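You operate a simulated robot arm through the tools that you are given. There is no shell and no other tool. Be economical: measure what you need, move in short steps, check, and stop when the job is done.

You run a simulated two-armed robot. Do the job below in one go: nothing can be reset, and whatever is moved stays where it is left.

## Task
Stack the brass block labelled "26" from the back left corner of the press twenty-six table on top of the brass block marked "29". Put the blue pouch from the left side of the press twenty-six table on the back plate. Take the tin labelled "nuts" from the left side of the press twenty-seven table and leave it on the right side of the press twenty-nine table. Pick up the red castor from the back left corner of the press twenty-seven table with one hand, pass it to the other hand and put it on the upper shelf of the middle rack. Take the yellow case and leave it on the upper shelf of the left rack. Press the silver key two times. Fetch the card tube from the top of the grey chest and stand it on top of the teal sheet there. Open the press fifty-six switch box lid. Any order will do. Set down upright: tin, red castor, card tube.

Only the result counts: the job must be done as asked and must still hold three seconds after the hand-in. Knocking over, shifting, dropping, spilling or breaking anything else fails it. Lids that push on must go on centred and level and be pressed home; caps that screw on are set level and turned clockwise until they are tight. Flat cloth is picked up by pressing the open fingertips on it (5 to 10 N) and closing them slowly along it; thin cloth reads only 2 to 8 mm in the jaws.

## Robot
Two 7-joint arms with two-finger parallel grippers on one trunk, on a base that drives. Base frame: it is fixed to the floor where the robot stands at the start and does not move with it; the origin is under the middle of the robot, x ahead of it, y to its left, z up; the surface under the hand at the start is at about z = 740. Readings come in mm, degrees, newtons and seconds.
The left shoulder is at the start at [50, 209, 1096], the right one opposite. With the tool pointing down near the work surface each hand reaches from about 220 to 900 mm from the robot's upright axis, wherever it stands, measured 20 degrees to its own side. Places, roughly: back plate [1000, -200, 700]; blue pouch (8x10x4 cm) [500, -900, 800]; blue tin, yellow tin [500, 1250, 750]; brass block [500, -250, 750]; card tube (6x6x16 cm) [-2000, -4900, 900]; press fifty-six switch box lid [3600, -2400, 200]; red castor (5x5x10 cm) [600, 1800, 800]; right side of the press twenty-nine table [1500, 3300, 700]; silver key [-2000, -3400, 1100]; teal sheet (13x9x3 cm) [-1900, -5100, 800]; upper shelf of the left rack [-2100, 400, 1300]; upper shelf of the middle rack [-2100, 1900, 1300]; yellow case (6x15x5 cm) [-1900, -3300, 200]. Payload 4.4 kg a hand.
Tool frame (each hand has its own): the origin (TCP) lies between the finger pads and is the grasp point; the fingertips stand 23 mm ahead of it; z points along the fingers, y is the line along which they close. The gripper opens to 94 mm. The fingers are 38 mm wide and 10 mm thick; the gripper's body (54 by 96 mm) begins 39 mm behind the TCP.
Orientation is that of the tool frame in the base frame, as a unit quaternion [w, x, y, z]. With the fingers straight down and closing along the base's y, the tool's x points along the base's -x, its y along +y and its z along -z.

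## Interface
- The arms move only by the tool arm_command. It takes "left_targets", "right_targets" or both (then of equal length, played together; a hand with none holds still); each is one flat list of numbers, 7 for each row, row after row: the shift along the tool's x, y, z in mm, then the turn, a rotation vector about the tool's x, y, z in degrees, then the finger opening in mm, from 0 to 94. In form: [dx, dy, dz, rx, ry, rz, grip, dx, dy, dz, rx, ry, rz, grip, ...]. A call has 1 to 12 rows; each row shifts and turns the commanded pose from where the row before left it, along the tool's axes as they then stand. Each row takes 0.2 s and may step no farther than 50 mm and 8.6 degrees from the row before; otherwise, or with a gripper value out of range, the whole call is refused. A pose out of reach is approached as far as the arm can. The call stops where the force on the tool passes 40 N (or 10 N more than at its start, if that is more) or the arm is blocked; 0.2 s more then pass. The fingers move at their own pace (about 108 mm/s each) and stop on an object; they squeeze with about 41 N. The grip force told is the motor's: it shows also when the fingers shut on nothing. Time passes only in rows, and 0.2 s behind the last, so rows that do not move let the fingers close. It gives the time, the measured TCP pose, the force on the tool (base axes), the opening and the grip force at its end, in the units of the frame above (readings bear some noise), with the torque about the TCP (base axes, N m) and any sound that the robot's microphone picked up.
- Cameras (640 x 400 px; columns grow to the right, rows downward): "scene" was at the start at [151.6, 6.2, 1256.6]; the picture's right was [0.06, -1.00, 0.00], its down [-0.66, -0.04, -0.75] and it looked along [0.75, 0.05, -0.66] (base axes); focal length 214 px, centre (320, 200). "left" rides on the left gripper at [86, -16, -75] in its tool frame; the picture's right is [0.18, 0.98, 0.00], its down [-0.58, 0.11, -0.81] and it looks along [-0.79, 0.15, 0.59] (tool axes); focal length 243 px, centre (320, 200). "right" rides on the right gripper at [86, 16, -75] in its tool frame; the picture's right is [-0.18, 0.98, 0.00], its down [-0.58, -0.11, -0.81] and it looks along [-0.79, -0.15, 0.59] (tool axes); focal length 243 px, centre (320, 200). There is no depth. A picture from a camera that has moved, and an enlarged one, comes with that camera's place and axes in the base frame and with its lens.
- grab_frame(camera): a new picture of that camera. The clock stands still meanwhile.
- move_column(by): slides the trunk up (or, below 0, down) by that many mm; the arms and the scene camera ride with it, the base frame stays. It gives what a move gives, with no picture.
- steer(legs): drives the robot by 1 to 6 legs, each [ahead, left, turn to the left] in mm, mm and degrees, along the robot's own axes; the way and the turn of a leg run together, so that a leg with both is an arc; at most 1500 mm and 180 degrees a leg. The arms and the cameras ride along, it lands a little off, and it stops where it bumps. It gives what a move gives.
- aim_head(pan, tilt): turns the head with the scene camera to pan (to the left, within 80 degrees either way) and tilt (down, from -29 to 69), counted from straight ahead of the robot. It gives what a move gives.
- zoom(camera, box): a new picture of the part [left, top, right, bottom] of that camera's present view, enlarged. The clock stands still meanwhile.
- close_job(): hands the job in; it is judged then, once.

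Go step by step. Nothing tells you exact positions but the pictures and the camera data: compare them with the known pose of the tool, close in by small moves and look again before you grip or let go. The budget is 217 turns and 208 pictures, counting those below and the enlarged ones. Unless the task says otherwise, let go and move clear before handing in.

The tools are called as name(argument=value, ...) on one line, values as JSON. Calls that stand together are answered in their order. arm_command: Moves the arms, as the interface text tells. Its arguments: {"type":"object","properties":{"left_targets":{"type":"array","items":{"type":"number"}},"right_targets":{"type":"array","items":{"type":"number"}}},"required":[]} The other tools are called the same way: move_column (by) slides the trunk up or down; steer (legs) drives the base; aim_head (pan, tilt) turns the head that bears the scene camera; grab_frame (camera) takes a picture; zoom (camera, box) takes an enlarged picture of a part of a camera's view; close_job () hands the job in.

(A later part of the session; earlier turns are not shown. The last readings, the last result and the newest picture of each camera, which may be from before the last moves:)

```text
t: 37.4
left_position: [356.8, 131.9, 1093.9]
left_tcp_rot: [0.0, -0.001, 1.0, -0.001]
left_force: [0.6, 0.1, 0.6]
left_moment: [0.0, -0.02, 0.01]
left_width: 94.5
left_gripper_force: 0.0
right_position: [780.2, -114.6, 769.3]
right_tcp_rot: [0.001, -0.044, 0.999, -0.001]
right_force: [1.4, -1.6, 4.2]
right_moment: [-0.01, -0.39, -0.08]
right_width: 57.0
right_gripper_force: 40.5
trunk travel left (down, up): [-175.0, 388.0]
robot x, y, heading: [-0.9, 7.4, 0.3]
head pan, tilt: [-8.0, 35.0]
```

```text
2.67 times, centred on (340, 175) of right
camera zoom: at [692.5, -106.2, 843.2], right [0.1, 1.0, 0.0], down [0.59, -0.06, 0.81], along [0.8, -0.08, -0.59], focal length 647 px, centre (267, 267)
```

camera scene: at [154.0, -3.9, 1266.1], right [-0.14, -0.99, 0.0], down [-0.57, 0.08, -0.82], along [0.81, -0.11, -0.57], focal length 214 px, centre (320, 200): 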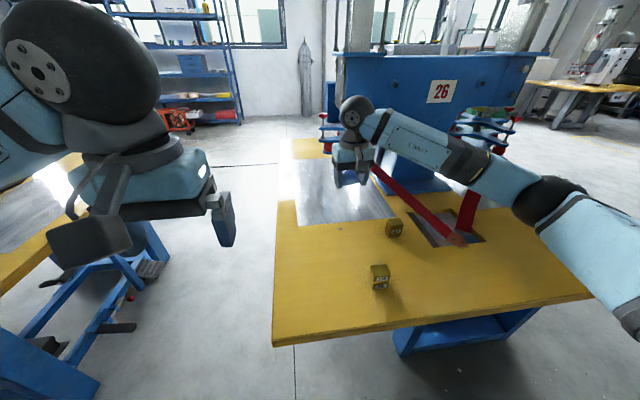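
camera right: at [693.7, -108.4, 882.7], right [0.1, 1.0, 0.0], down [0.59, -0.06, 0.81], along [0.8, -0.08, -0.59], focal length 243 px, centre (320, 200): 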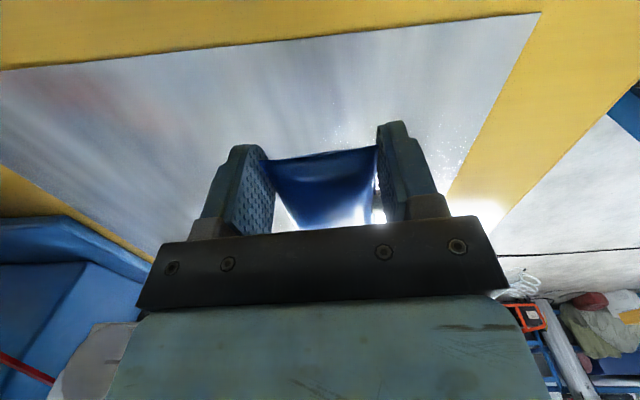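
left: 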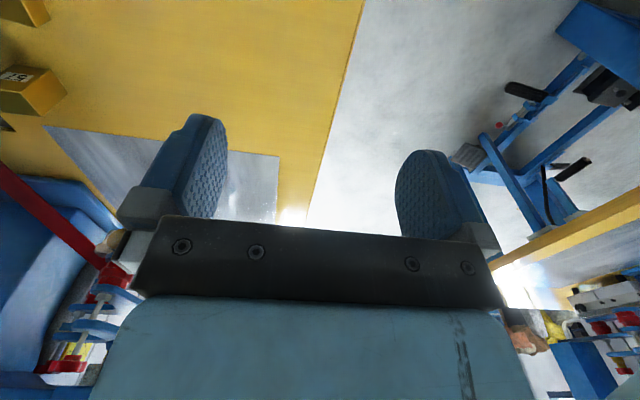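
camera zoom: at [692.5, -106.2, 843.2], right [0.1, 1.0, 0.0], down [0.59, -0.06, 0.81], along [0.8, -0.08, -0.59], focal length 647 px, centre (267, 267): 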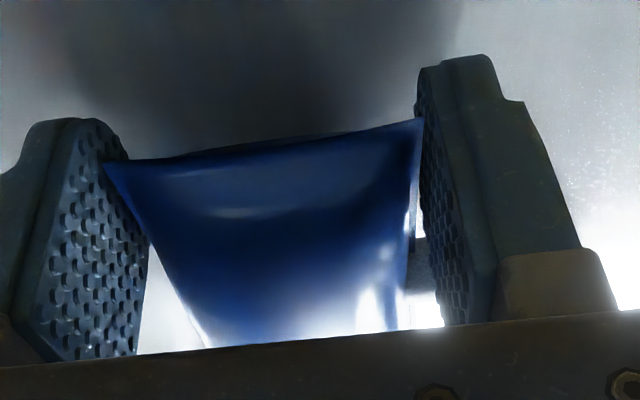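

Contact with the plate. I release, lift clear and retract along the way I came.

arm_command(right_targets=[0, 0, 0, 0, 0, 0, 65, 0, 0, 0, 0, 0, 0, 85, 0, 0, 0, 0, 0, 0, 94, 0, 0, -30, 0, 0, 0, 94, 0, 0, -40, 0, 0, 0, 94, 0, 0, -40, 0, 0, 0, 94, 15, 0, -40, 0, 0, 0, 94, 40, 0, -20, 0, 0, 0, 94, 45, -10, -15, 0, 0, 0, 94, 45, -10, -15, 0, 0, 0, 94, 45, -10, -15, 0, 0, 0, 94])

grab_frame(camera="scene")

```text
t: 39.8
left_position: [357.3, 133.0, 1095.1]
left_tcp_rot: [0.001, -0.001, 1.0, 0.0]
left_force: [-0.4, 0.9, -0.4]
left_moment: [0.01, -0.04, -0.03]
left_width: 94.0
left_gripper_force: 0.1
right_position: [589.8, -160.8, 984.6]
right_tcp_rot: [0.001, -0.044, 0.999, 0.0]
right_force: [-0.4, -0.1, -0.3]
right_moment: [0.02, 0.01, 0.02]
right_width: 94.1
right_gripper_force: 0.0
trunk travel left (down, up): [-175.0, 388.0]
robot x, y, heading: [-3.7, 10.9, 0.1]
head pan, tilt: [-8.0, 35.0]
```

```text
171 pictures are left
camera scene: at [153.6, -4.2, 1266.2], right [-0.14, -0.99, 0.0], down [-0.57, 0.08, -0.82], along [0.81, -0.11, -0.57], focal length 214 px, centre (320, 200)
```

scene: 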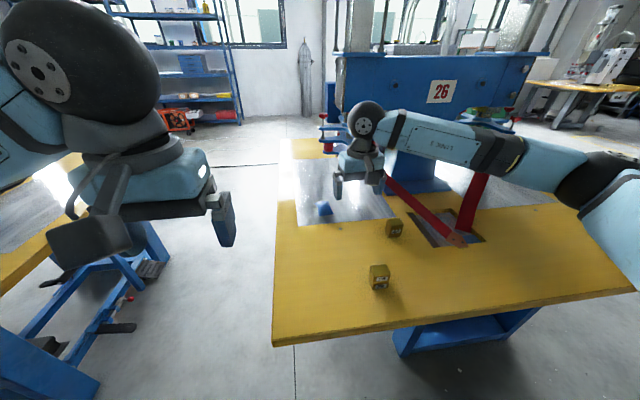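

The pouch rests on the back plate. I retract the right hand and look to the left toward table twenty-seven before driving.

arm_command(right_targets=[40, -23, -17, 0, 0, 5, 94, 40, -27, -17, 0, 0, 0, 94, 40, -27, -17, 0, 0, 0, 94, 40, -27, -17, 0, 0, 0, 94, 40, -27, -17, 0, 0, 0, 94, 30, -27, -17, 0, 0, 0, 94])

steer(legs=[[-100, 700, 0]])

aim_head(pan=45, tilt=25)

grab_frame(camera="scene")

```text
refused: row 2 steps farther than a row can; nothing moved
```

```text
t: 46.4
left_position: [260.9, 833.6, 1093.8]
left_tcp_rot: [0.0, 0.006, 1.0, 0.0]
left_force: [-0.1, 0.2, 0.2]
left_moment: [0.0, -0.02, -0.02]
left_width: 94.0
left_gripper_force: 0.0
right_position: [490.1, 537.1, 983.7]
right_tcp_rot: [0.0, -0.038, 0.999, 0.0]
right_force: [0.5, -0.4, -0.2]
right_moment: [-0.01, -0.02, -0.01]
right_width: 94.1
right_gripper_force: 0.1
trunk travel left (down, up): [-175.0, 388.0]
robot x, y, heading: [-96.5, 714.7, -0.5]
head pan, tilt: [-8.0, 35.0]
```

```text
t: 47.6
left_position: [260.3, 834.1, 1093.5]
left_tcp_rot: [0.0, 0.005, 1.0, 0.0]
left_force: [0.5, 0.6, -0.6]
left_moment: [0.01, 0.0, 0.01]
left_width: 94.1
left_gripper_force: 0.1
right_position: [490.5, 538.1, 984.4]
right_tcp_rot: [0.0, -0.037, 0.999, -0.001]
right_force: [-0.1, 0.0, -0.5]
right_moment: [0.0, 0.0, 0.0]
right_width: 93.8
right_gripper_force: 0.1
trunk travel left (down, up): [-175.0, 388.0]
robot x, y, heading: [-97.2, 713.1, -0.8]
head pan, tilt: [45.0, 25.0]
```

```text
170 pictures are left
camera scene: at [34.5, 778.1, 1281.8], right [0.7, -0.72, 0.0], down [-0.3, -0.3, -0.91], along [0.65, 0.63, -0.42], focal length 214 px, centre (320, 200)
```

scene: 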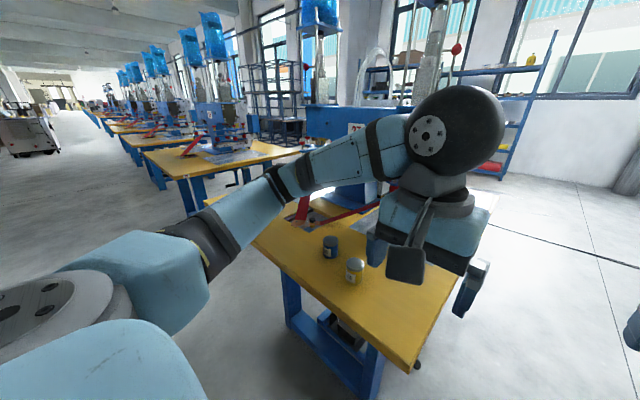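

Driving went fine though the hand move was refused. I retract the right hand with smaller steps and enlarge the tins.

arm_command(right_targets=[35, -20, -15, 0, 0, 5, 94, 35, -25, -15, 0, 0, 0, 94, 35, -25, -15, 0, 0, 0, 94, 35, -25, -15, 0, 0, 0, 94, 35, -25, -15, 0, 0, 0, 94, 35, -25, -15, 0, 0, 0, 94])

zoom(camera="scene", box=[290, 210, 410, 300])

```text
t: 49.0
left_position: [260.4, 833.7, 1094.8]
left_tcp_rot: [0.001, 0.006, 1.0, -0.001]
left_force: [-0.7, -0.6, 0.9]
left_moment: [0.01, -0.02, 0.02]
left_width: 94.1
left_gripper_force: 0.1
right_position: [279.4, 391.9, 1072.9]
right_tcp_rot: [0.001, 0.006, 1.0, 0.001]
right_force: [-0.4, -0.3, 0.1]
right_moment: [0.0, 0.01, 0.01]
right_width: 94.0
right_gripper_force: 0.1
trunk travel left (down, up): [-175.0, 388.0]
robot x, y, heading: [-99.8, 716.2, -0.7]
head pan, tilt: [45.0, 25.0]
```

```text
4.44 times, centred on (350, 255) of scene
camera zoom: at [33.3, 777.7, 1282.0], right [0.7, -0.72, 0.0], down [-0.3, -0.29, -0.91], along [0.65, 0.63, -0.42], focal length 953 px, centre (187, -44)
```

zoom: 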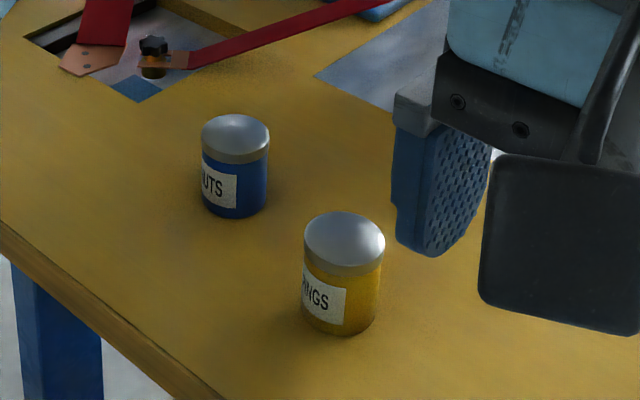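

The blue tin reads "NUTS", at about (529, 1200), top near z 818. I drive so the left hand stands in front of it.

steer(legs=[[90, 310, 0.8]])

aim_head(pan=20, tilt=40)

grab_frame(camera="scene")

grab_frame(camera="left")

```text
t: 52.4
left_position: [351.4, 1148.3, 1093.6]
left_tcp_rot: [0.0, 0.001, 1.0, 0.0]
left_force: [-0.1, -0.2, -0.9]
left_moment: [-0.03, 0.01, 0.04]
left_width: 94.3
left_gripper_force: 0.1
right_position: [375.7, 707.3, 1072.6]
right_tcp_rot: [0.0, 0.001, 1.0, 0.0]
right_force: [-0.8, -0.3, -0.4]
right_moment: [-0.04, 0.0, 0.03]
right_width: 93.9
right_gripper_force: 0.1
trunk travel left (down, up): [-175.0, 388.0]
robot x, y, heading: [-6.1, 1026.1, 0.1]
head pan, tilt: [45.0, 25.0]
```

```text
t: 53.2
left_position: [351.9, 1148.0, 1094.9]
left_tcp_rot: [0.0, 0.001, 1.0, 0.0]
left_force: [-0.4, 0.0, -0.2]
left_moment: [-0.01, 0.01, 0.01]
left_width: 93.9
left_gripper_force: 0.1
right_position: [376.2, 708.1, 1072.6]
right_tcp_rot: [0.0, 0.001, 1.0, 0.0]
right_force: [0.2, 1.1, -0.5]
right_moment: [0.01, -0.01, 0.02]
right_width: 93.9
right_gripper_force: 0.0
trunk travel left (down, up): [-175.0, 388.0]
robot x, y, heading: [-7.2, 1021.3, -0.3]
head pan, tilt: [20.0, 40.0]
```

```text
168 pictures are left
camera scene: at [140.8, 1054.1, 1258.5], right [0.34, -0.94, 0.0], down [-0.6, -0.22, -0.77], along [0.72, 0.26, -0.64], focal length 214 px, centre (320, 200)
```

scene: 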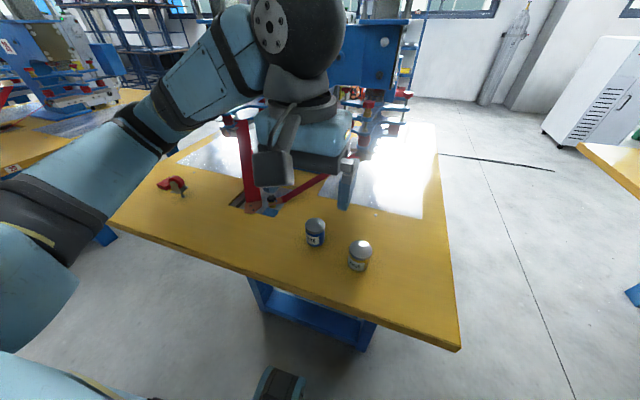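

```text
167 pictures are left
camera left: at [265.8, 1132.3, 1166.8], right [-0.18, 0.98, 0.0], down [0.58, 0.11, 0.81], along [0.79, 0.15, -0.59], focal length 243 px, centre (320, 200)
```

left: 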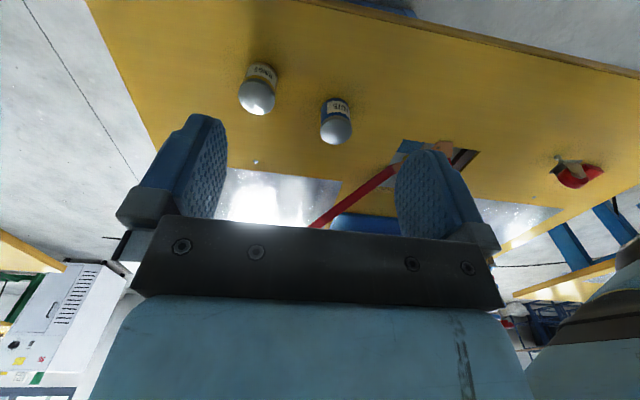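

Tin at about (528, 1208). I bring the left hand above it and look.

arm_command(left_targets=[-29.4, 10, 32, 0, 0, 0, 94, -29.4, 10, 32, 0, 0, 0, 94, -29.4, 10, 32, 0, 0, 0, 94, -29.4, 10, 32, 0, 0, 0, 94, -29.4, 10, 32, 0, 0, 0, 94, -29.4, 10, 32, 0, 0, 0, 94, 0, 0, 0, 0, 0, 0, 94])

grab_frame(camera="left")

zoom(camera="scene", box=[240, 150, 420, 290])

```text
t: 54.8
left_position: [527.8, 1209.4, 901.6]
left_tcp_rot: [-0.001, 0.001, 1.0, -0.001]
left_force: [0.9, 0.2, -0.4]
left_moment: [-0.03, 0.01, 0.02]
left_width: 94.2
left_gripper_force: 0.1
right_position: [376.6, 708.2, 1073.7]
right_tcp_rot: [0.0, 0.0, 1.0, 0.0]
right_force: [-0.5, 0.5, 0.4]
right_moment: [0.0, -0.02, 0.02]
right_width: 93.8
right_gripper_force: 0.1
trunk travel left (down, up): [-175.0, 388.0]
robot x, y, heading: [-5.8, 1024.4, -0.3]
head pan, tilt: [20.0, 40.0]
```

```text
166 pictures are left
camera left: at [441.8, 1193.2, 973.9], right [-0.18, 0.98, 0.0], down [0.58, 0.11, 0.81], along [0.79, 0.15, -0.59], focal length 243 px, centre (320, 200)
```

left: 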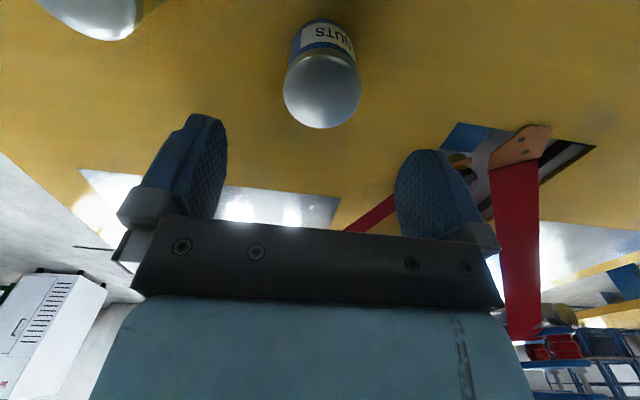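

```text
2.86 times, centred on (330, 220) of scene
camera zoom: at [140.5, 1053.8, 1258.5], right [0.34, -0.94, 0.0], down [-0.6, -0.22, -0.77], along [0.72, 0.26, -0.64], focal length 613 px, centre (291, 143)
```

zoom: 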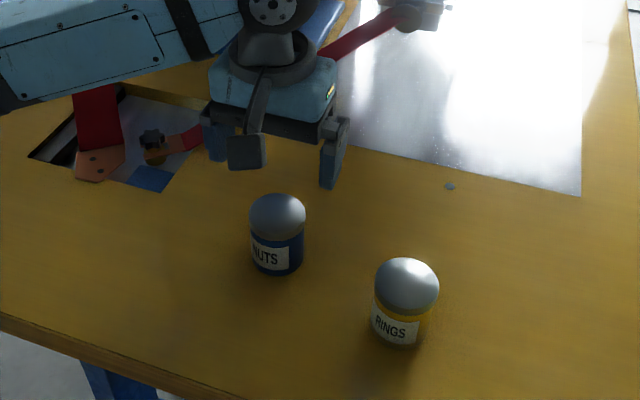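

The tin is centred under the jaws. I descend.

arm_command(left_targets=[0, 1, 40, 0, 0, 0, 94, 0, 0, 40, 0, 0, 0, 94, 0, 0, 25, 0, 0, 0, 94, 0, 0, 5, 0, 0, 0, 94, 0, 0, 0, 0, 0, 0, 94])

grab_frame(camera="left")

zoom(camera="scene", box=[260, 170, 400, 280])

```text
t: 56.0
left_position: [525.9, 1208.2, 790.9]
left_tcp_rot: [0.001, 0.001, 1.0, 0.0]
left_force: [0.0, -0.1, -0.5]
left_moment: [-0.01, -0.04, 0.0]
left_width: 94.0
left_gripper_force: 0.2
right_position: [375.2, 706.2, 1072.6]
right_tcp_rot: [0.0, 0.001, 1.0, 0.0]
right_force: [0.5, 0.4, 0.7]
right_moment: [-0.02, -0.03, 0.0]
right_width: 94.0
right_gripper_force: 0.0
trunk travel left (down, up): [-175.0, 388.0]
robot x, y, heading: [-9.0, 1024.1, -0.2]
head pan, tilt: [20.0, 40.0]
```

```text
164 pictures are left
camera left: at [440.9, 1192.3, 864.3], right [-0.18, 0.98, 0.0], down [0.58, 0.11, 0.81], along [0.79, 0.15, -0.59], focal length 243 px, centre (320, 200)
```

left: 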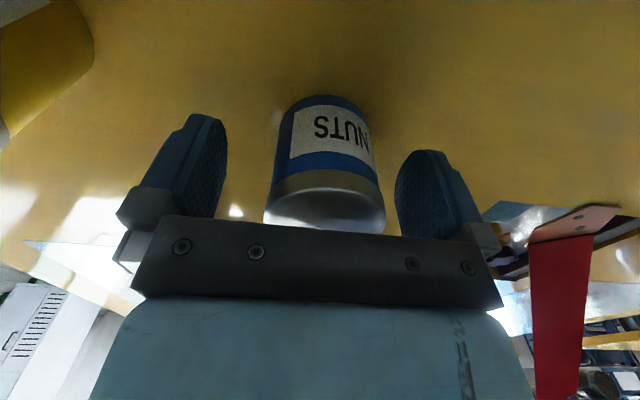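

```text
3.64 times, centred on (330, 225) of scene
camera zoom: at [140.8, 1054.0, 1258.5], right [0.34, -0.94, 0.0], down [-0.6, -0.22, -0.77], along [0.72, 0.26, -0.64], focal length 780 px, centre (284, 109)
```

zoom: 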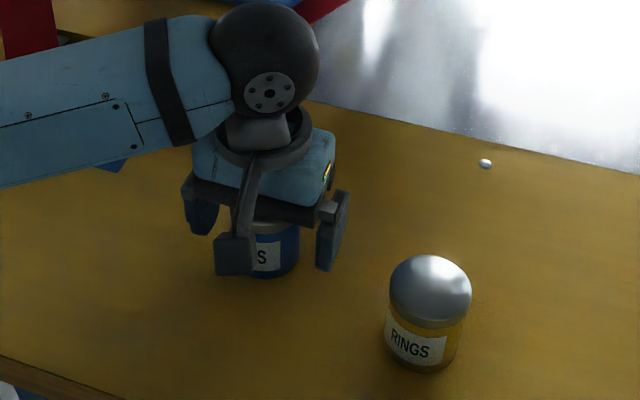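

Good. I close on the tin.

arm_command(left_targets=[0, 3, 0, 0, 0, 0, 80, 0, 0, 0, 0, 0, 0, 65, 0, 0, 0, 0, 0, 0, 50, 0, 0, 0, 0, 0, 0, 40, 0, 0, 0, 0, 0, 0, 40])

grab_frame(camera="left")

```text
t: 57.2
left_position: [527.4, 1210.1, 792.3]
left_tcp_rot: [0.001, 0.001, 1.0, 0.0]
left_force: [1.7, 0.9, 2.1]
left_moment: [-0.1, -0.1, 0.1]
left_width: 56.5
left_gripper_force: 41.2
right_position: [375.8, 706.1, 1073.8]
right_tcp_rot: [0.0, 0.001, 1.0, 0.0]
right_force: [0.4, -0.3, 0.0]
right_moment: [0.01, 0.02, 0.0]
right_width: 94.2
right_gripper_force: 0.0
trunk travel left (down, up): [-175.0, 388.0]
robot x, y, heading: [-6.7, 1023.1, -0.1]
head pan, tilt: [20.0, 40.0]
```

```text
162 pictures are left
camera left: at [441.2, 1195.4, 864.9], right [-0.18, 0.98, 0.0], down [0.58, 0.11, 0.81], along [0.79, 0.15, -0.59], focal length 243 px, centre (320, 200)
```

left: 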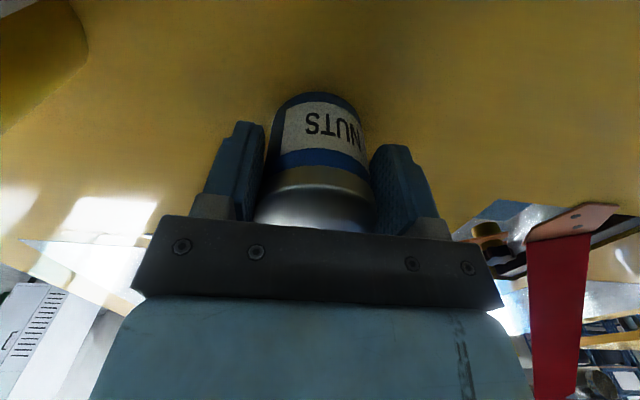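

Tin held. I lift, retract and look along the row of tables toward table 29.

arm_command(left_targets=[0, 0, -40, 0, 0, 0, 40, 0, 0, -40, 0, 0, 0, 40, 0, 0, -45, 0, 0, 0, 40, 20, 0, -40, 0, 0, 0, 40, 40, 0, -20, 0, 0, 0, 40, 45, 0, -10, 0, 0, 0, 40, 45, 0, 0, 0, 0, 0, 40, 45, 0, 0, 0, 0, 0, 40])

steer(legs=[[-150, 700, 0]])

aim_head(pan=40, tilt=20)

grab_frame(camera="scene")

grab_frame(camera="left")

```text
t: 59.0
left_position: [333.2, 1214.8, 986.9]
left_tcp_rot: [0.0, 0.001, 1.0, 0.0]
left_force: [-0.2, -0.2, -2.9]
left_moment: [0.02, 0.02, 0.01]
left_width: 56.6
left_gripper_force: 41.4
right_position: [375.5, 706.2, 1073.1]
right_tcp_rot: [0.0, 0.002, 1.0, 0.0]
right_force: [0.5, 0.0, 0.0]
right_moment: [-0.01, 0.0, 0.01]
right_width: 93.8
right_gripper_force: 0.0
trunk travel left (down, up): [-175.0, 388.0]
robot x, y, heading: [-6.7, 1022.8, -0.2]
head pan, tilt: [20.0, 40.0]
```

```text
t: 65.8
left_position: [179.2, 1933.7, 984.0]
left_tcp_rot: [0.0, -0.003, 1.0, 0.0]
left_force: [0.7, -0.3, -3.6]
left_moment: [0.0, 0.04, 0.02]
left_width: 56.7
left_gripper_force: 41.2
right_position: [224.9, 1426.2, 1072.8]
right_tcp_rot: [0.0, -0.004, 1.0, 0.0]
right_force: [-0.6, -0.2, 0.5]
right_moment: [-0.04, 0.0, -0.02]
right_width: 93.8
right_gripper_force: 0.1
trunk travel left (down, up): [-175.0, 388.0]
robot x, y, heading: [-162.3, 1738.3, 0.4]
head pan, tilt: [20.0, 40.0]
```

```text
t: 66.6
left_position: [180.3, 1933.4, 986.2]
left_tcp_rot: [0.0, -0.004, 1.0, 0.0]
left_force: [-0.1, -0.2, -2.8]
left_moment: [0.04, 0.0, 0.0]
left_width: 56.6
left_gripper_force: 40.9
right_position: [226.5, 1426.8, 1071.8]
right_tcp_rot: [0.0, -0.004, 1.0, 0.0]
right_force: [0.2, 0.8, 0.2]
right_moment: [0.04, 0.02, 0.01]
right_width: 93.9
right_gripper_force: 0.0
trunk travel left (down, up): [-175.0, 388.0]
robot x, y, heading: [-162.5, 1738.7, 0.3]
head pan, tilt: [40.0, 20.0]
```

```text
161 pictures are left
camera scene: at [-22.0, 1801.8, 1289.8], right [0.65, -0.76, 0.0], down [-0.26, -0.22, -0.94], along [0.72, 0.61, -0.34], focal length 214 px, centre (320, 200)
```

scene: 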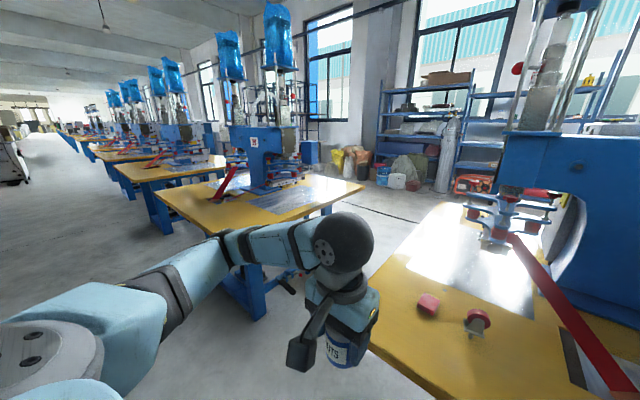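

```text
160 pictures are left
camera left: at [93.2, 1916.5, 1058.8], right [-0.19, 0.98, 0.0], down [0.58, 0.11, 0.81], along [0.79, 0.15, -0.59], focal length 243 px, centre (320, 200)
```

left: 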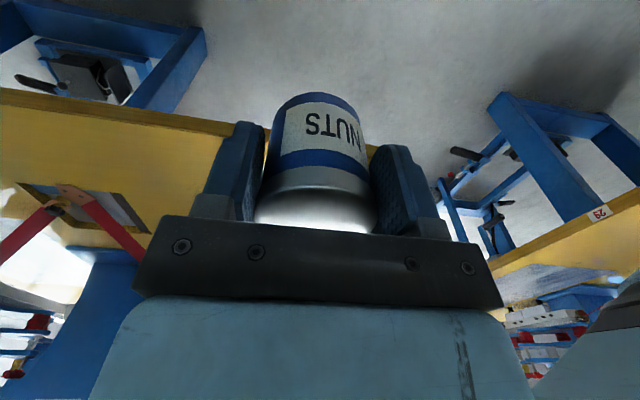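

The next table is presumably 29, spanning roughly x 370–1640, y 2817–4060, with a gap of about 750 mm before it. I drive to the gap's mouth and look down it.

steer(legs=[[0, 700, 0]])

aim_head(pan=0, tilt=35)

grab_frame(camera="scene")

```text
t: 73.1
left_position: [173.0, 2621.5, 985.8]
left_tcp_rot: [0.0, -0.004, 1.0, 0.0]
left_force: [-0.1, 0.3, -3.6]
left_moment: [0.0, 0.01, 0.01]
left_width: 57.0
left_gripper_force: 40.9
right_position: [220.4, 2115.5, 1072.7]
right_tcp_rot: [0.0, -0.005, 1.0, 0.0]
right_force: [-0.4, 0.3, -1.1]
right_moment: [0.01, 0.02, 0.0]
right_width: 94.0
right_gripper_force: 0.0
trunk travel left (down, up): [-175.0, 388.0]
robot x, y, heading: [-168.2, 2425.4, 0.5]
head pan, tilt: [40.0, 20.0]
```

```text
t: 74.1
left_position: [172.6, 2621.4, 986.4]
left_tcp_rot: [0.001, -0.004, 1.0, 0.0]
left_force: [0.0, 0.6, -2.9]
left_moment: [0.02, 0.03, -0.01]
left_width: 56.9
left_gripper_force: 40.5
right_position: [220.4, 2115.0, 1072.2]
right_tcp_rot: [0.0, -0.004, 1.0, 0.0]
right_force: [0.1, -0.5, -0.8]
right_moment: [-0.02, -0.01, -0.01]
right_width: 93.8
right_gripper_force: 0.0
trunk travel left (down, up): [-175.0, 388.0]
robot x, y, heading: [-168.1, 2431.0, 0.5]
head pan, tilt: [0.0, 35.0]
```

```text
159 pictures are left
camera scene: at [-10.5, 2431.0, 1266.0], right [0.01, -1.0, 0.0], down [-0.57, -0.01, -0.82], along [0.82, 0.01, -0.57], focal length 214 px, centre (320, 200)
```

scene: 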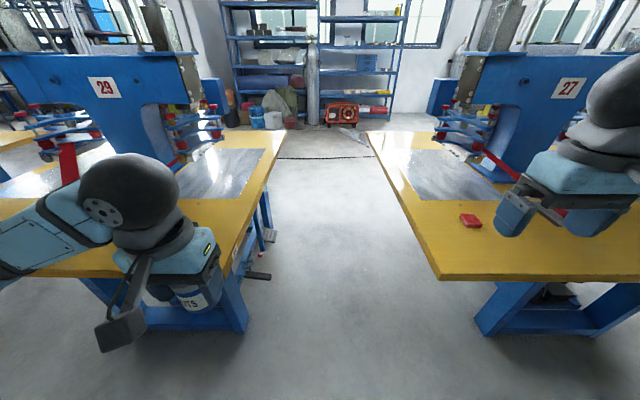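

The label confirms table 29, but this gap is too narrow (about 600 mm) for the base. I'll go round the free end of table 26 instead, driving along the front first.

steer(legs=[[0, -1400, 0], [0, -1400, 0], [0, -1400, -0.5]])

grab_frame(camera="scene")

```text
t: 110.6
left_position: [183.5, -1570.6, 986.9]
left_tcp_rot: [0.001, 0.004, 1.0, 0.0]
left_force: [0.5, 0.5, -2.7]
left_moment: [0.03, 0.01, -0.02]
left_width: 56.8
left_gripper_force: 41.3
right_position: [222.5, -2077.9, 1072.0]
right_tcp_rot: [0.0, 0.005, 1.0, -0.001]
right_force: [-0.7, 0.5, -0.5]
right_moment: [0.02, -0.02, 0.0]
right_width: 94.1
right_gripper_force: 0.0
trunk travel left (down, up): [-175.0, 388.0]
robot x, y, heading: [-161.8, -1757.2, -0.5]
head pan, tilt: [0.0, 35.0]
```

```text
158 pictures are left
camera scene: at [-4.1, -1758.6, 1266.0], right [-0.01, -1.0, 0.0], down [-0.57, 0.01, -0.82], along [0.82, -0.01, -0.57], focal length 214 px, centre (320, 200)
```

scene: 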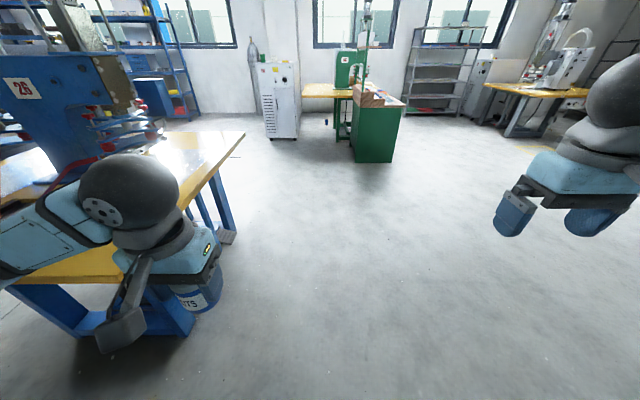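

Clear way ahead. I drive past the table's end and look left along the far side.

steer(legs=[[1500, 0, 0], [950, 0, 0.5], [0, 1000, 0]])

aim_head(pan=75, tilt=20)

grab_frame(camera="scene")

```text
t: 131.2
left_position: [2672.7, -661.4, 985.7]
left_tcp_rot: [0.001, 0.015, 1.0, 0.0]
left_force: [0.7, -0.6, -2.5]
left_moment: [0.01, 0.04, 0.04]
left_width: 57.0
left_gripper_force: 41.3
right_position: [2699.8, -1168.4, 1073.2]
right_tcp_rot: [0.0, 0.014, 1.0, -0.001]
right_force: [1.4, 0.6, -0.4]
right_moment: [-0.03, -0.03, -0.01]
right_width: 94.1
right_gripper_force: 0.0
trunk travel left (down, up): [-175.0, 388.0]
robot x, y, heading: [2328.1, -842.5, -1.6]
head pan, tilt: [0.0, 35.0]
```

```text
t: 132.7
left_position: [2671.2, -661.5, 985.3]
left_tcp_rot: [0.0, 0.014, 1.0, 0.0]
left_force: [-0.4, -0.4, -2.0]
left_moment: [0.02, 0.06, 0.01]
left_width: 56.6
left_gripper_force: 41.3
right_position: [2700.1, -1169.3, 1071.8]
right_tcp_rot: [0.0, 0.015, 1.0, 0.0]
right_force: [-0.3, -1.1, 0.2]
right_moment: [-0.02, -0.01, -0.03]
right_width: 94.1
right_gripper_force: 0.1
trunk travel left (down, up): [-175.0, 388.0]
robot x, y, heading: [2323.1, -840.5, -1.8]
head pan, tilt: [75.0, 20.0]
```

```text
157 pictures are left
camera scene: at [2419.9, -752.9, 1289.8], right [0.96, -0.29, 0.0], down [-0.1, -0.33, -0.94], along [0.27, 0.9, -0.34], focal length 214 px, centre (320, 200)
```

scene: 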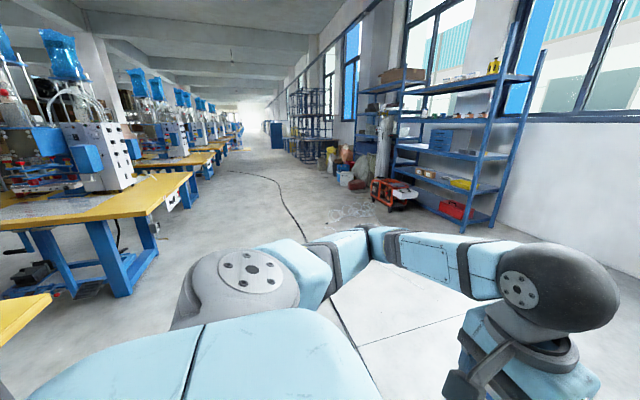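

The far side is open floor. I drive along it to table 29 and turn round to face it.

steer(legs=[[0, 1400, 1.8], [0, 1400, 0], [0, 1300, 0], [0, 0, 90], [0, 0, 90]])

aim_head(pan=0, tilt=38)

grab_frame(camera="scene")

```text
t: 176.2
left_position: [1885.5, 3061.1, 985.3]
left_tcp_rot: [0.0, 0.999, 0.032, 0.0]
left_force: [-0.4, 0.1, -3.5]
left_moment: [-0.02, -0.05, 0.0]
left_width: 56.8
left_gripper_force: 41.1
right_position: [1809.0, 3564.4, 1072.5]
right_tcp_rot: [-0.001, 1.0, 0.031, 0.0]
right_force: [-0.6, 0.1, 0.1]
right_moment: [0.0, 0.01, -0.01]
right_width: 94.1
right_gripper_force: 0.0
trunk travel left (down, up): [-175.0, 388.0]
robot x, y, heading: [2216.6, 3274.3, -176.3]
head pan, tilt: [75.0, 20.0]
```

```text
t: 177.7
left_position: [1886.3, 3060.2, 986.7]
left_tcp_rot: [-0.001, 0.999, 0.032, -0.001]
left_force: [0.4, -0.1, -1.7]
left_moment: [0.0, -0.06, 0.0]
left_width: 56.9
left_gripper_force: 40.8
right_position: [1808.8, 3564.2, 1072.7]
right_tcp_rot: [0.0, 0.999, 0.032, -0.001]
right_force: [-0.8, -0.5, 0.7]
right_moment: [-0.01, -0.01, 0.01]
right_width: 94.0
right_gripper_force: 0.0
trunk travel left (down, up): [-175.0, 388.0]
robot x, y, heading: [2209.9, 3271.4, -176.5]
head pan, tilt: [0.0, 38.0]
```

```text
156 pictures are left
camera scene: at [2060.6, 3263.5, 1261.5], right [-0.06, 1.0, 0.0], down [0.61, 0.04, -0.79], along [-0.79, -0.05, -0.62], focal length 214 px, centre (320, 200)
```

scene: 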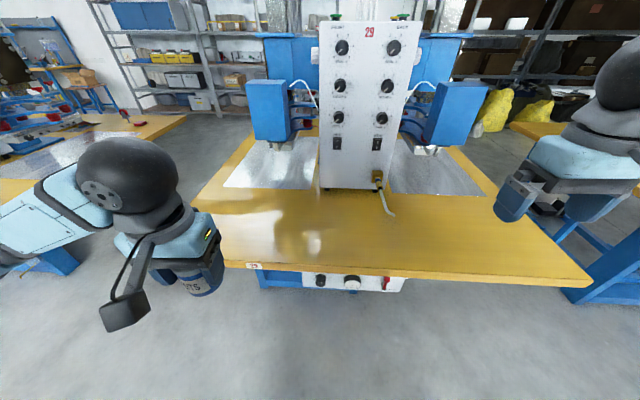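

Table 29's right-hand strip (x 1330–1696) is bare on this side. I'll set the tin at about (1540, 3170).

arm_command(left_targets=[-42.3, -16.5, 0, 0, 0, 0, 40, -42.3, -16.5, 0, 0, 0, 0, 40, -42.3, -16.5, 0, 0, 0, 0, 40, -42.3, -16.5, 0, 0, 0, 0, 40, -42.3, -16.5, 0, 0, 0, 0, 40, -42.3, -16.5, 0, 0, 0, 0, 40, -42.3, -16.5, 0, 0, 0, 0, 40, -42.3, -16.5, 0, 0, 0, 0, 40, 0, 0, 40, 0, 0, 0, 40, 0, 0, 40, 0, 0, 0, 40, 0, 0, 40, 0, 0, 0, 40, 0, 0, 0, 0, 0, 0, 40])

grab_frame(camera="scene")

grab_frame(camera="left")

```text
t: 180.3
left_position: [1539.7, 3171.6, 865.9]
left_tcp_rot: [0.0, 0.999, 0.032, 0.0]
left_force: [0.0, 0.1, -3.0]
left_moment: [0.04, -0.07, -0.02]
left_width: 56.7
left_gripper_force: 41.6
right_position: [1810.1, 3563.9, 1072.4]
right_tcp_rot: [0.0, 0.999, 0.032, 0.001]
right_force: [0.1, 0.2, 0.2]
right_moment: [-0.02, 0.03, -0.03]
right_width: 94.1
right_gripper_force: 0.0
trunk travel left (down, up): [-175.0, 388.0]
robot x, y, heading: [2213.7, 3275.3, -176.4]
head pan, tilt: [0.0, 38.0]
```

```text
155 pictures are left
camera scene: at [2060.8, 3263.8, 1261.5], right [-0.06, 1.0, 0.0], down [0.61, 0.04, -0.79], along [-0.79, -0.05, -0.62], focal length 214 px, centre (320, 200)
```

scene: 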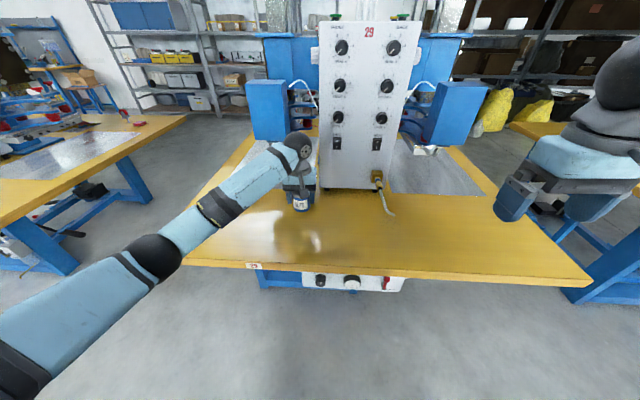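

```text
154 pictures are left
camera left: at [1625.7, 3192.7, 938.5], right [0.25, -0.97, 0.0], down [-0.57, -0.15, 0.81], along [-0.78, -0.2, -0.59], focal length 243 px, centre (320, 200)
```

left: 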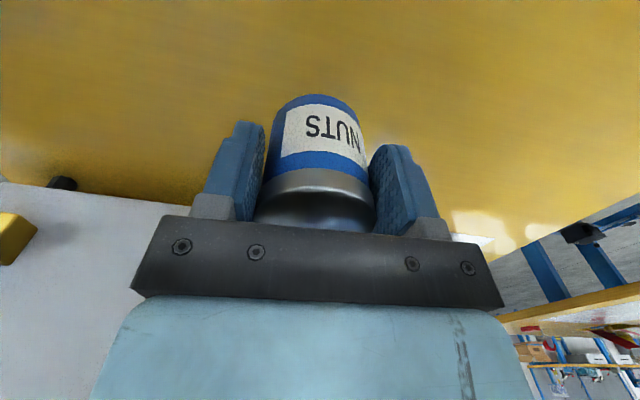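

Well placed above bare table. I lower to contact.

arm_command(left_targets=[0, 0, 35, 0, 0, 0, 40, 0, 0, 25, 0, 0, 0, 40, 0, 0, 7, 0, 0, 0, 40, 0, 0, 3, 0, 0, 0, 40, 0, 0, 2, 0, 0, 0, 40, 0, 0, 0, 0, 0, 0, 40])

```text
t: 181.7
left_position: [1540.2, 3170.6, 794.8]
left_tcp_rot: [0.0, 0.999, 0.033, 0.0]
left_force: [0.0, -0.5, -2.7]
left_moment: [0.01, -0.02, 0.0]
left_width: 56.5
left_gripper_force: 40.8
right_position: [1809.9, 3564.1, 1072.2]
right_tcp_rot: [0.0, 0.999, 0.033, 0.0]
right_force: [0.0, 1.1, 0.6]
right_moment: [-0.01, -0.02, -0.02]
right_width: 94.1
right_gripper_force: 0.1
trunk travel left (down, up): [-175.0, 388.0]
robot x, y, heading: [2213.2, 3273.8, -175.9]
head pan, tilt: [0.0, 38.0]
```

arm_command(left_targets=[0, 0, 2, 0, 0, 0, 40, 0, 0, 1.5, 0, 0, 0, 40, 0, 0, 0, 0, 0, 0, 40])

```text
t: 182.5
left_position: [1540.0, 3172.6, 791.6]
left_tcp_rot: [0.001, 1.0, 0.031, -0.001]
left_force: [-1.1, 0.8, 1.4]
left_moment: [-0.06, 0.01, -0.03]
left_width: 56.7
left_gripper_force: 40.9
right_position: [1810.6, 3564.1, 1072.4]
right_tcp_rot: [0.0, 0.999, 0.032, 0.001]
right_force: [0.3, -1.1, 0.4]
right_moment: [0.01, -0.02, -0.03]
right_width: 94.0
right_gripper_force: 0.1
trunk travel left (down, up): [-175.0, 388.0]
robot x, y, heading: [2213.1, 3271.5, -176.2]
head pan, tilt: [0.0, 38.0]
```

Contact (about 4 N). I release, rise and retract.

arm_command(left_targets=[0, 0, 0.5, 0, 0, 0, 60, 0, 0, 0, 0, 0, 0, 80, 0, 0, 0, 0, 0, 0, 94, 0, 0, -30, 0, 0, 0, 94, 0, 0, -45, 0, 0, 0, 94, 0, 0, -45, 0, 0, 0, 94, 30, 10, -35, 0, 0, 0, 94, 40, 15, -20, 0, 0, 0, 94, 40, 15, -20, 0, 0, 0, 94, 40, 15, -20, 0, 0, 0, 94, 40, 15, -20, 0, 0, 0, 94, 40, 15, -20, 0, 0, 0, 94])

zoom(camera="scene", box=[200, 100, 500, 290])

```text
t: 185.1
left_position: [1774.6, 3100.8, 1045.0]
left_tcp_rot: [0.0, 0.999, 0.033, 0.0]
left_force: [-0.5, -0.4, -0.2]
left_moment: [0.0, 0.0, 0.05]
left_width: 93.9
left_gripper_force: 0.0
right_position: [1810.9, 3565.5, 1073.2]
right_tcp_rot: [0.0, 0.999, 0.033, -0.001]
right_force: [0.4, -0.5, 0.6]
right_moment: [0.02, 0.0, 0.02]
right_width: 93.9
right_gripper_force: 0.0
trunk travel left (down, up): [-175.0, 388.0]
robot x, y, heading: [2215.8, 3273.6, -176.2]
head pan, tilt: [0.0, 38.0]
```

```text
2.11 times, centred on (350, 195) of scene
camera zoom: at [2061.7, 3263.3, 1261.6], right [-0.06, 1.0, 0.0], down [0.61, 0.04, -0.79], along [-0.79, -0.05, -0.61], focal length 452 px, centre (257, 210)
```

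zoom: 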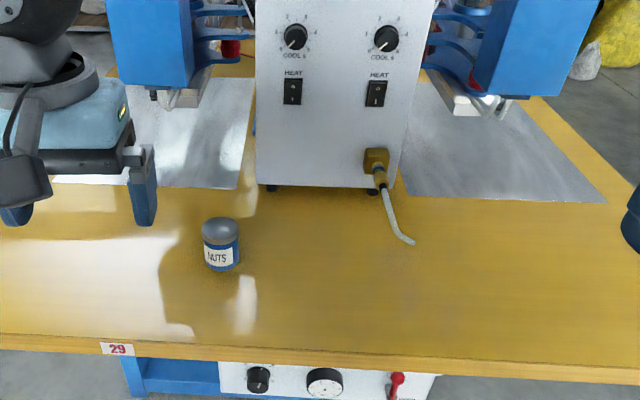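

The tin stands on table 29's right side. Next the switch box of press fifty-six near (3600, -2400): I drive back along the far side and turn to face it.

steer(legs=[[-100, 1400, -3.8], [0, 1400, 0], [0, 1400, 0], [0, 0, 90], [0, 0, 60]])

aim_head(pan=0, tilt=25)

grab_frame(camera="scene")

```text
t: 227.8
left_position: [2787.1, -1028.2, 1044.3]
left_tcp_rot: [-0.001, 0.288, 0.958, 0.0]
left_force: [-0.5, 0.0, -0.2]
left_moment: [0.04, 0.0, -0.01]
left_width: 94.1
left_gripper_force: 0.1
right_position: [2479.6, -1377.5, 1072.0]
right_tcp_rot: [0.0, 0.287, 0.958, 0.0]
right_force: [0.4, -0.1, 0.1]
right_moment: [-0.03, 0.0, -0.01]
right_width: 93.9
right_gripper_force: 0.0
trunk travel left (down, up): [-175.0, 388.0]
robot x, y, heading: [2330.2, -899.1, -33.5]
head pan, tilt: [0.0, 38.0]
```

```text
t: 228.6
left_position: [2787.6, -1028.3, 1045.8]
left_tcp_rot: [-0.001, 0.287, 0.958, 0.0]
left_force: [1.4, 0.2, -0.5]
left_moment: [-0.03, -0.01, 0.0]
left_width: 94.2
left_gripper_force: 0.0
right_position: [2478.7, -1376.4, 1073.1]
right_tcp_rot: [-0.001, 0.287, 0.958, 0.0]
right_force: [0.1, 0.5, 0.9]
right_moment: [-0.01, 0.01, -0.02]
right_width: 94.1
right_gripper_force: 0.0
trunk travel left (down, up): [-175.0, 388.0]
robot x, y, heading: [2331.0, -901.7, -33.4]
head pan, tilt: [0.0, 25.0]
```

```text
152 pictures are left
camera scene: at [2466.7, -987.9, 1281.7], right [-0.55, -0.83, 0.0], down [-0.35, 0.23, -0.91], along [0.76, -0.5, -0.42], focal length 214 px, centre (320, 200)
```

scene: 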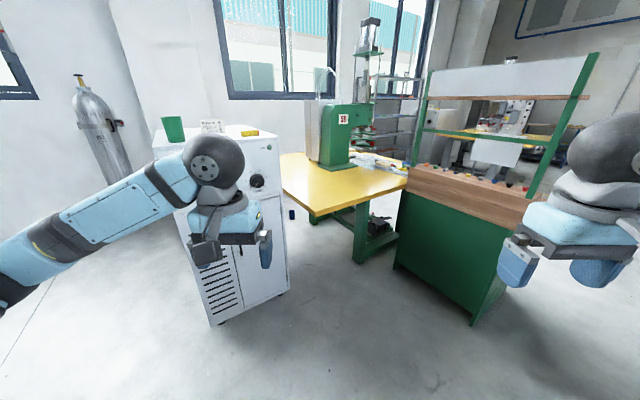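

Press 56 (yellow table, green frame) is ahead between the white cabinet and the green bench. I enlarge it to find the switch box.

zoom(camera="scene", box=[270, 90, 430, 280])

```text
2.11 times, centred on (350, 185) of scene
camera zoom: at [2466.7, -987.9, 1281.7], right [-0.55, -0.83, 0.0], down [-0.35, 0.23, -0.91], along [0.76, -0.5, -0.42], focal length 452 px, centre (257, 232)
```

zoom: 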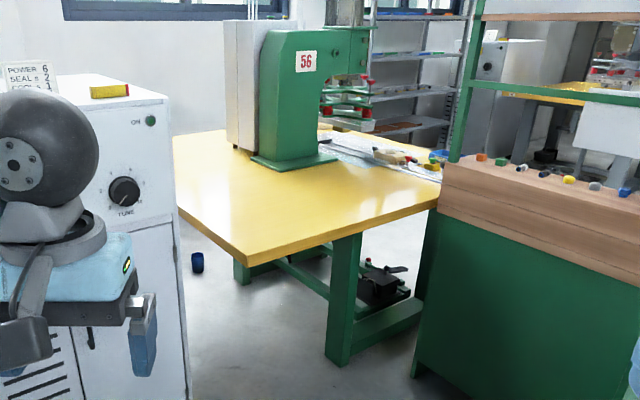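

The dark box under press 56's right end is at about (3620, -2440, 200). It's best reached from the -y side, so I go around the green bench and look.

steer(legs=[[0, 0, 33.4], [-150, -1200, 0], [0, -1200, 0], [0, 0, 20]])

grab_frame(camera="scene")

```text
t: 244.5
left_position: [2632.7, -2232.2, 1045.0]
left_tcp_rot: [-0.001, -0.006, 1.0, 0.004]
left_force: [-1.2, 3.8, -1.3]
left_moment: [-0.24, -0.05, 0.07]
left_width: 93.9
left_gripper_force: 0.1
right_position: [2568.8, -2696.0, 1071.5]
right_tcp_rot: [0.0, -0.001, 1.0, 0.0]
right_force: [-0.8, 0.9, 0.1]
right_moment: [0.0, -0.01, -0.02]
right_width: 93.9
right_gripper_force: 0.1
trunk travel left (down, up): [-175.0, 388.0]
robot x, y, heading: [2185.8, -2378.4, 0.0]
head pan, tilt: [0.0, 25.0]
stopped in leg 3: the force on the tool passed its limit at 98 N (the readings are from after the stop); the commanded pose is now the measured one
```

```text
150 pictures are left
camera scene: at [2342.7, -2379.7, 1281.8], right [0.0, -1.0, 0.0], down [-0.42, 0.0, -0.91], along [0.91, 0.0, -0.42], focal length 214 px, centre (320, 200)
```

scene: 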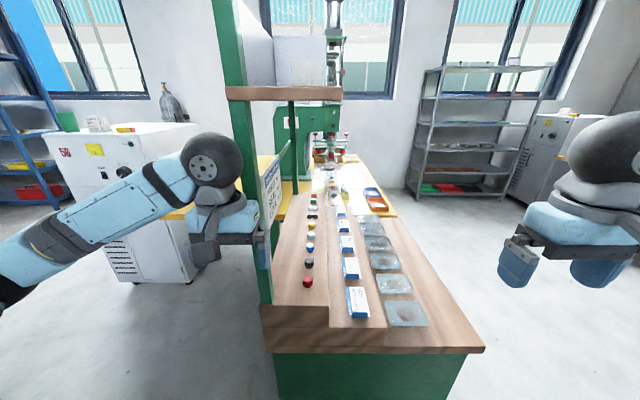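

The left hand touched the bench's post while I slid by. I back off the other way, withdraw from the bench and check it.

steer(legs=[[0, 120, 0], [-500, 0, 0]])

grab_frame(camera="scene")

```text
t: 248.7
left_position: [2135.9, -2115.1, 1045.5]
left_tcp_rot: [-0.001, -0.005, 1.0, 0.004]
left_force: [0.2, 0.3, -0.2]
left_moment: [0.02, 0.01, 0.0]
left_width: 93.9
left_gripper_force: 0.1
right_position: [2070.8, -2579.4, 1072.5]
right_tcp_rot: [0.0, -0.001, 1.0, 0.0]
right_force: [-0.4, -0.1, 0.3]
right_moment: [0.02, -0.02, 0.02]
right_width: 94.3
right_gripper_force: 0.1
trunk travel left (down, up): [-175.0, 388.0]
robot x, y, heading: [1685.2, -2263.6, 0.0]
head pan, tilt: [0.0, 25.0]
```

```text
149 pictures are left
camera scene: at [1846.0, -2262.6, 1281.9], right [0.0, -1.0, 0.0], down [-0.42, 0.0, -0.91], along [0.91, 0.0, -0.42], focal length 214 px, centre (320, 200)
```

scene: 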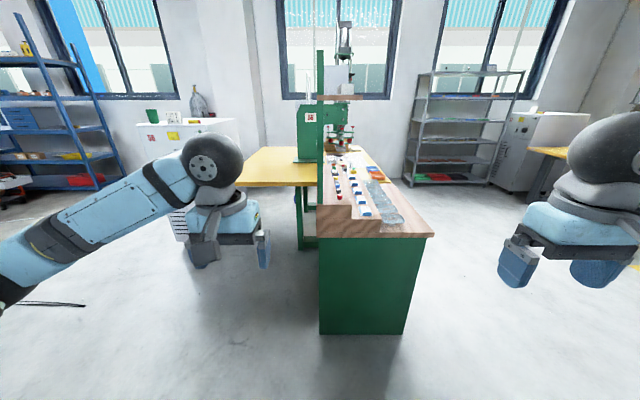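

The bench looks undisturbed. I go around its free side with more room.

steer(legs=[[0, -1150, 0], [1500, 0, 0], [0, 0, 45]])

aim_head(pan=0, tilt=35)

grab_frame(camera="scene")

```text
t: 268.2
left_position: [3420.7, -3009.8, 1046.1]
left_tcp_rot: [-0.002, -0.379, 0.925, 0.004]
left_force: [0.0, 0.1, -0.4]
left_moment: [-0.01, 0.02, -0.01]
left_width: 93.8
left_gripper_force: 0.1
right_position: [3695.8, -3391.0, 1072.9]
right_tcp_rot: [0.0, -0.374, 0.927, 0.0]
right_force: [0.4, -0.1, -0.3]
right_moment: [0.01, 0.0, -0.03]
right_width: 93.8
right_gripper_force: 0.2
trunk travel left (down, up): [-175.0, 388.0]
robot x, y, heading: [3198.1, -3428.5, 44.1]
head pan, tilt: [0.0, 25.0]
```

```text
t: 268.9
left_position: [3420.6, -3010.8, 1045.5]
left_tcp_rot: [-0.002, -0.379, 0.925, 0.004]
left_force: [-0.3, 0.8, -0.7]
left_moment: [0.0, -0.01, -0.05]
left_width: 94.2
left_gripper_force: 0.1
right_position: [3696.5, -3390.9, 1073.1]
right_tcp_rot: [0.0, -0.374, 0.927, 0.0]
right_force: [-0.5, -0.4, 0.3]
right_moment: [-0.01, 0.05, -0.01]
right_width: 94.0
right_gripper_force: 0.1
trunk travel left (down, up): [-175.0, 388.0]
robot x, y, heading: [3200.3, -3429.6, 43.8]
head pan, tilt: [0.0, 35.0]
```

```text
148 pictures are left
camera scene: at [3311.4, -3321.0, 1266.1], right [0.7, -0.72, 0.0], down [-0.41, -0.4, -0.82], along [0.59, 0.57, -0.57], focal length 214 px, centre (320, 200)
```

scene: 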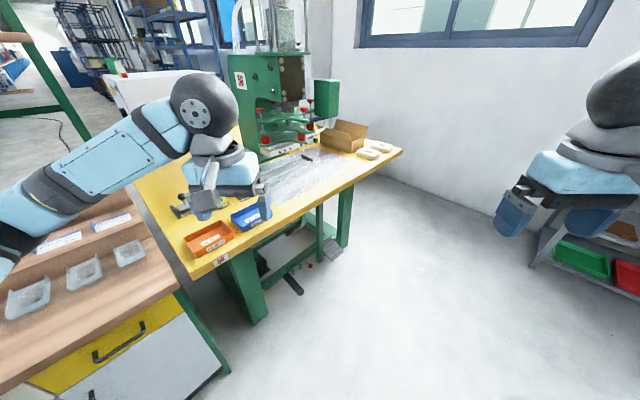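

I see pedals and a dark part under the table's near edge. I enlarge there.

zoom(camera="scene", box=[190, 190, 370, 330])

grab_frame(camera="left")

```text
2.86 times, centred on (280, 260) of scene
camera zoom: at [3311.4, -3321.0, 1266.1], right [0.7, -0.72, 0.0], down [-0.41, -0.4, -0.82], along [0.59, 0.57, -0.57], focal length 613 px, centre (434, 29)
```

zoom: 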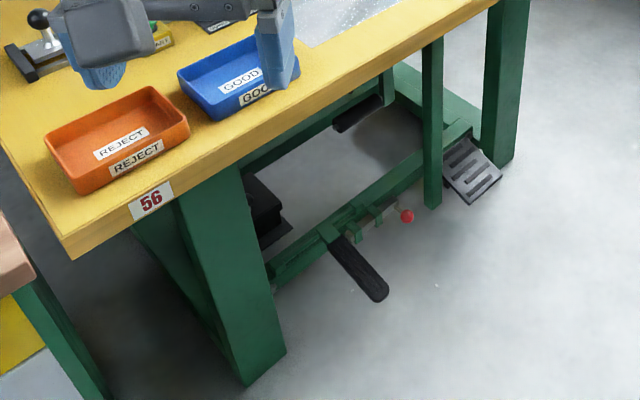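

```text
146 pictures are left
camera left: at [3371.1, -3083.4, 1117.7], right [-0.82, 0.57, 0.01], down [0.34, 0.48, 0.81], along [0.46, 0.67, -0.59], focal length 243 px, centre (320, 200)
```

left: 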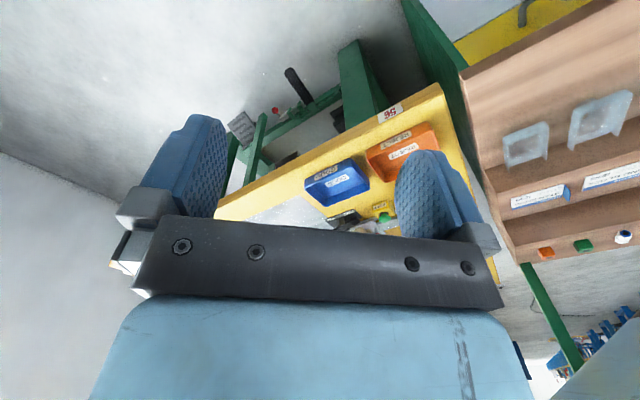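

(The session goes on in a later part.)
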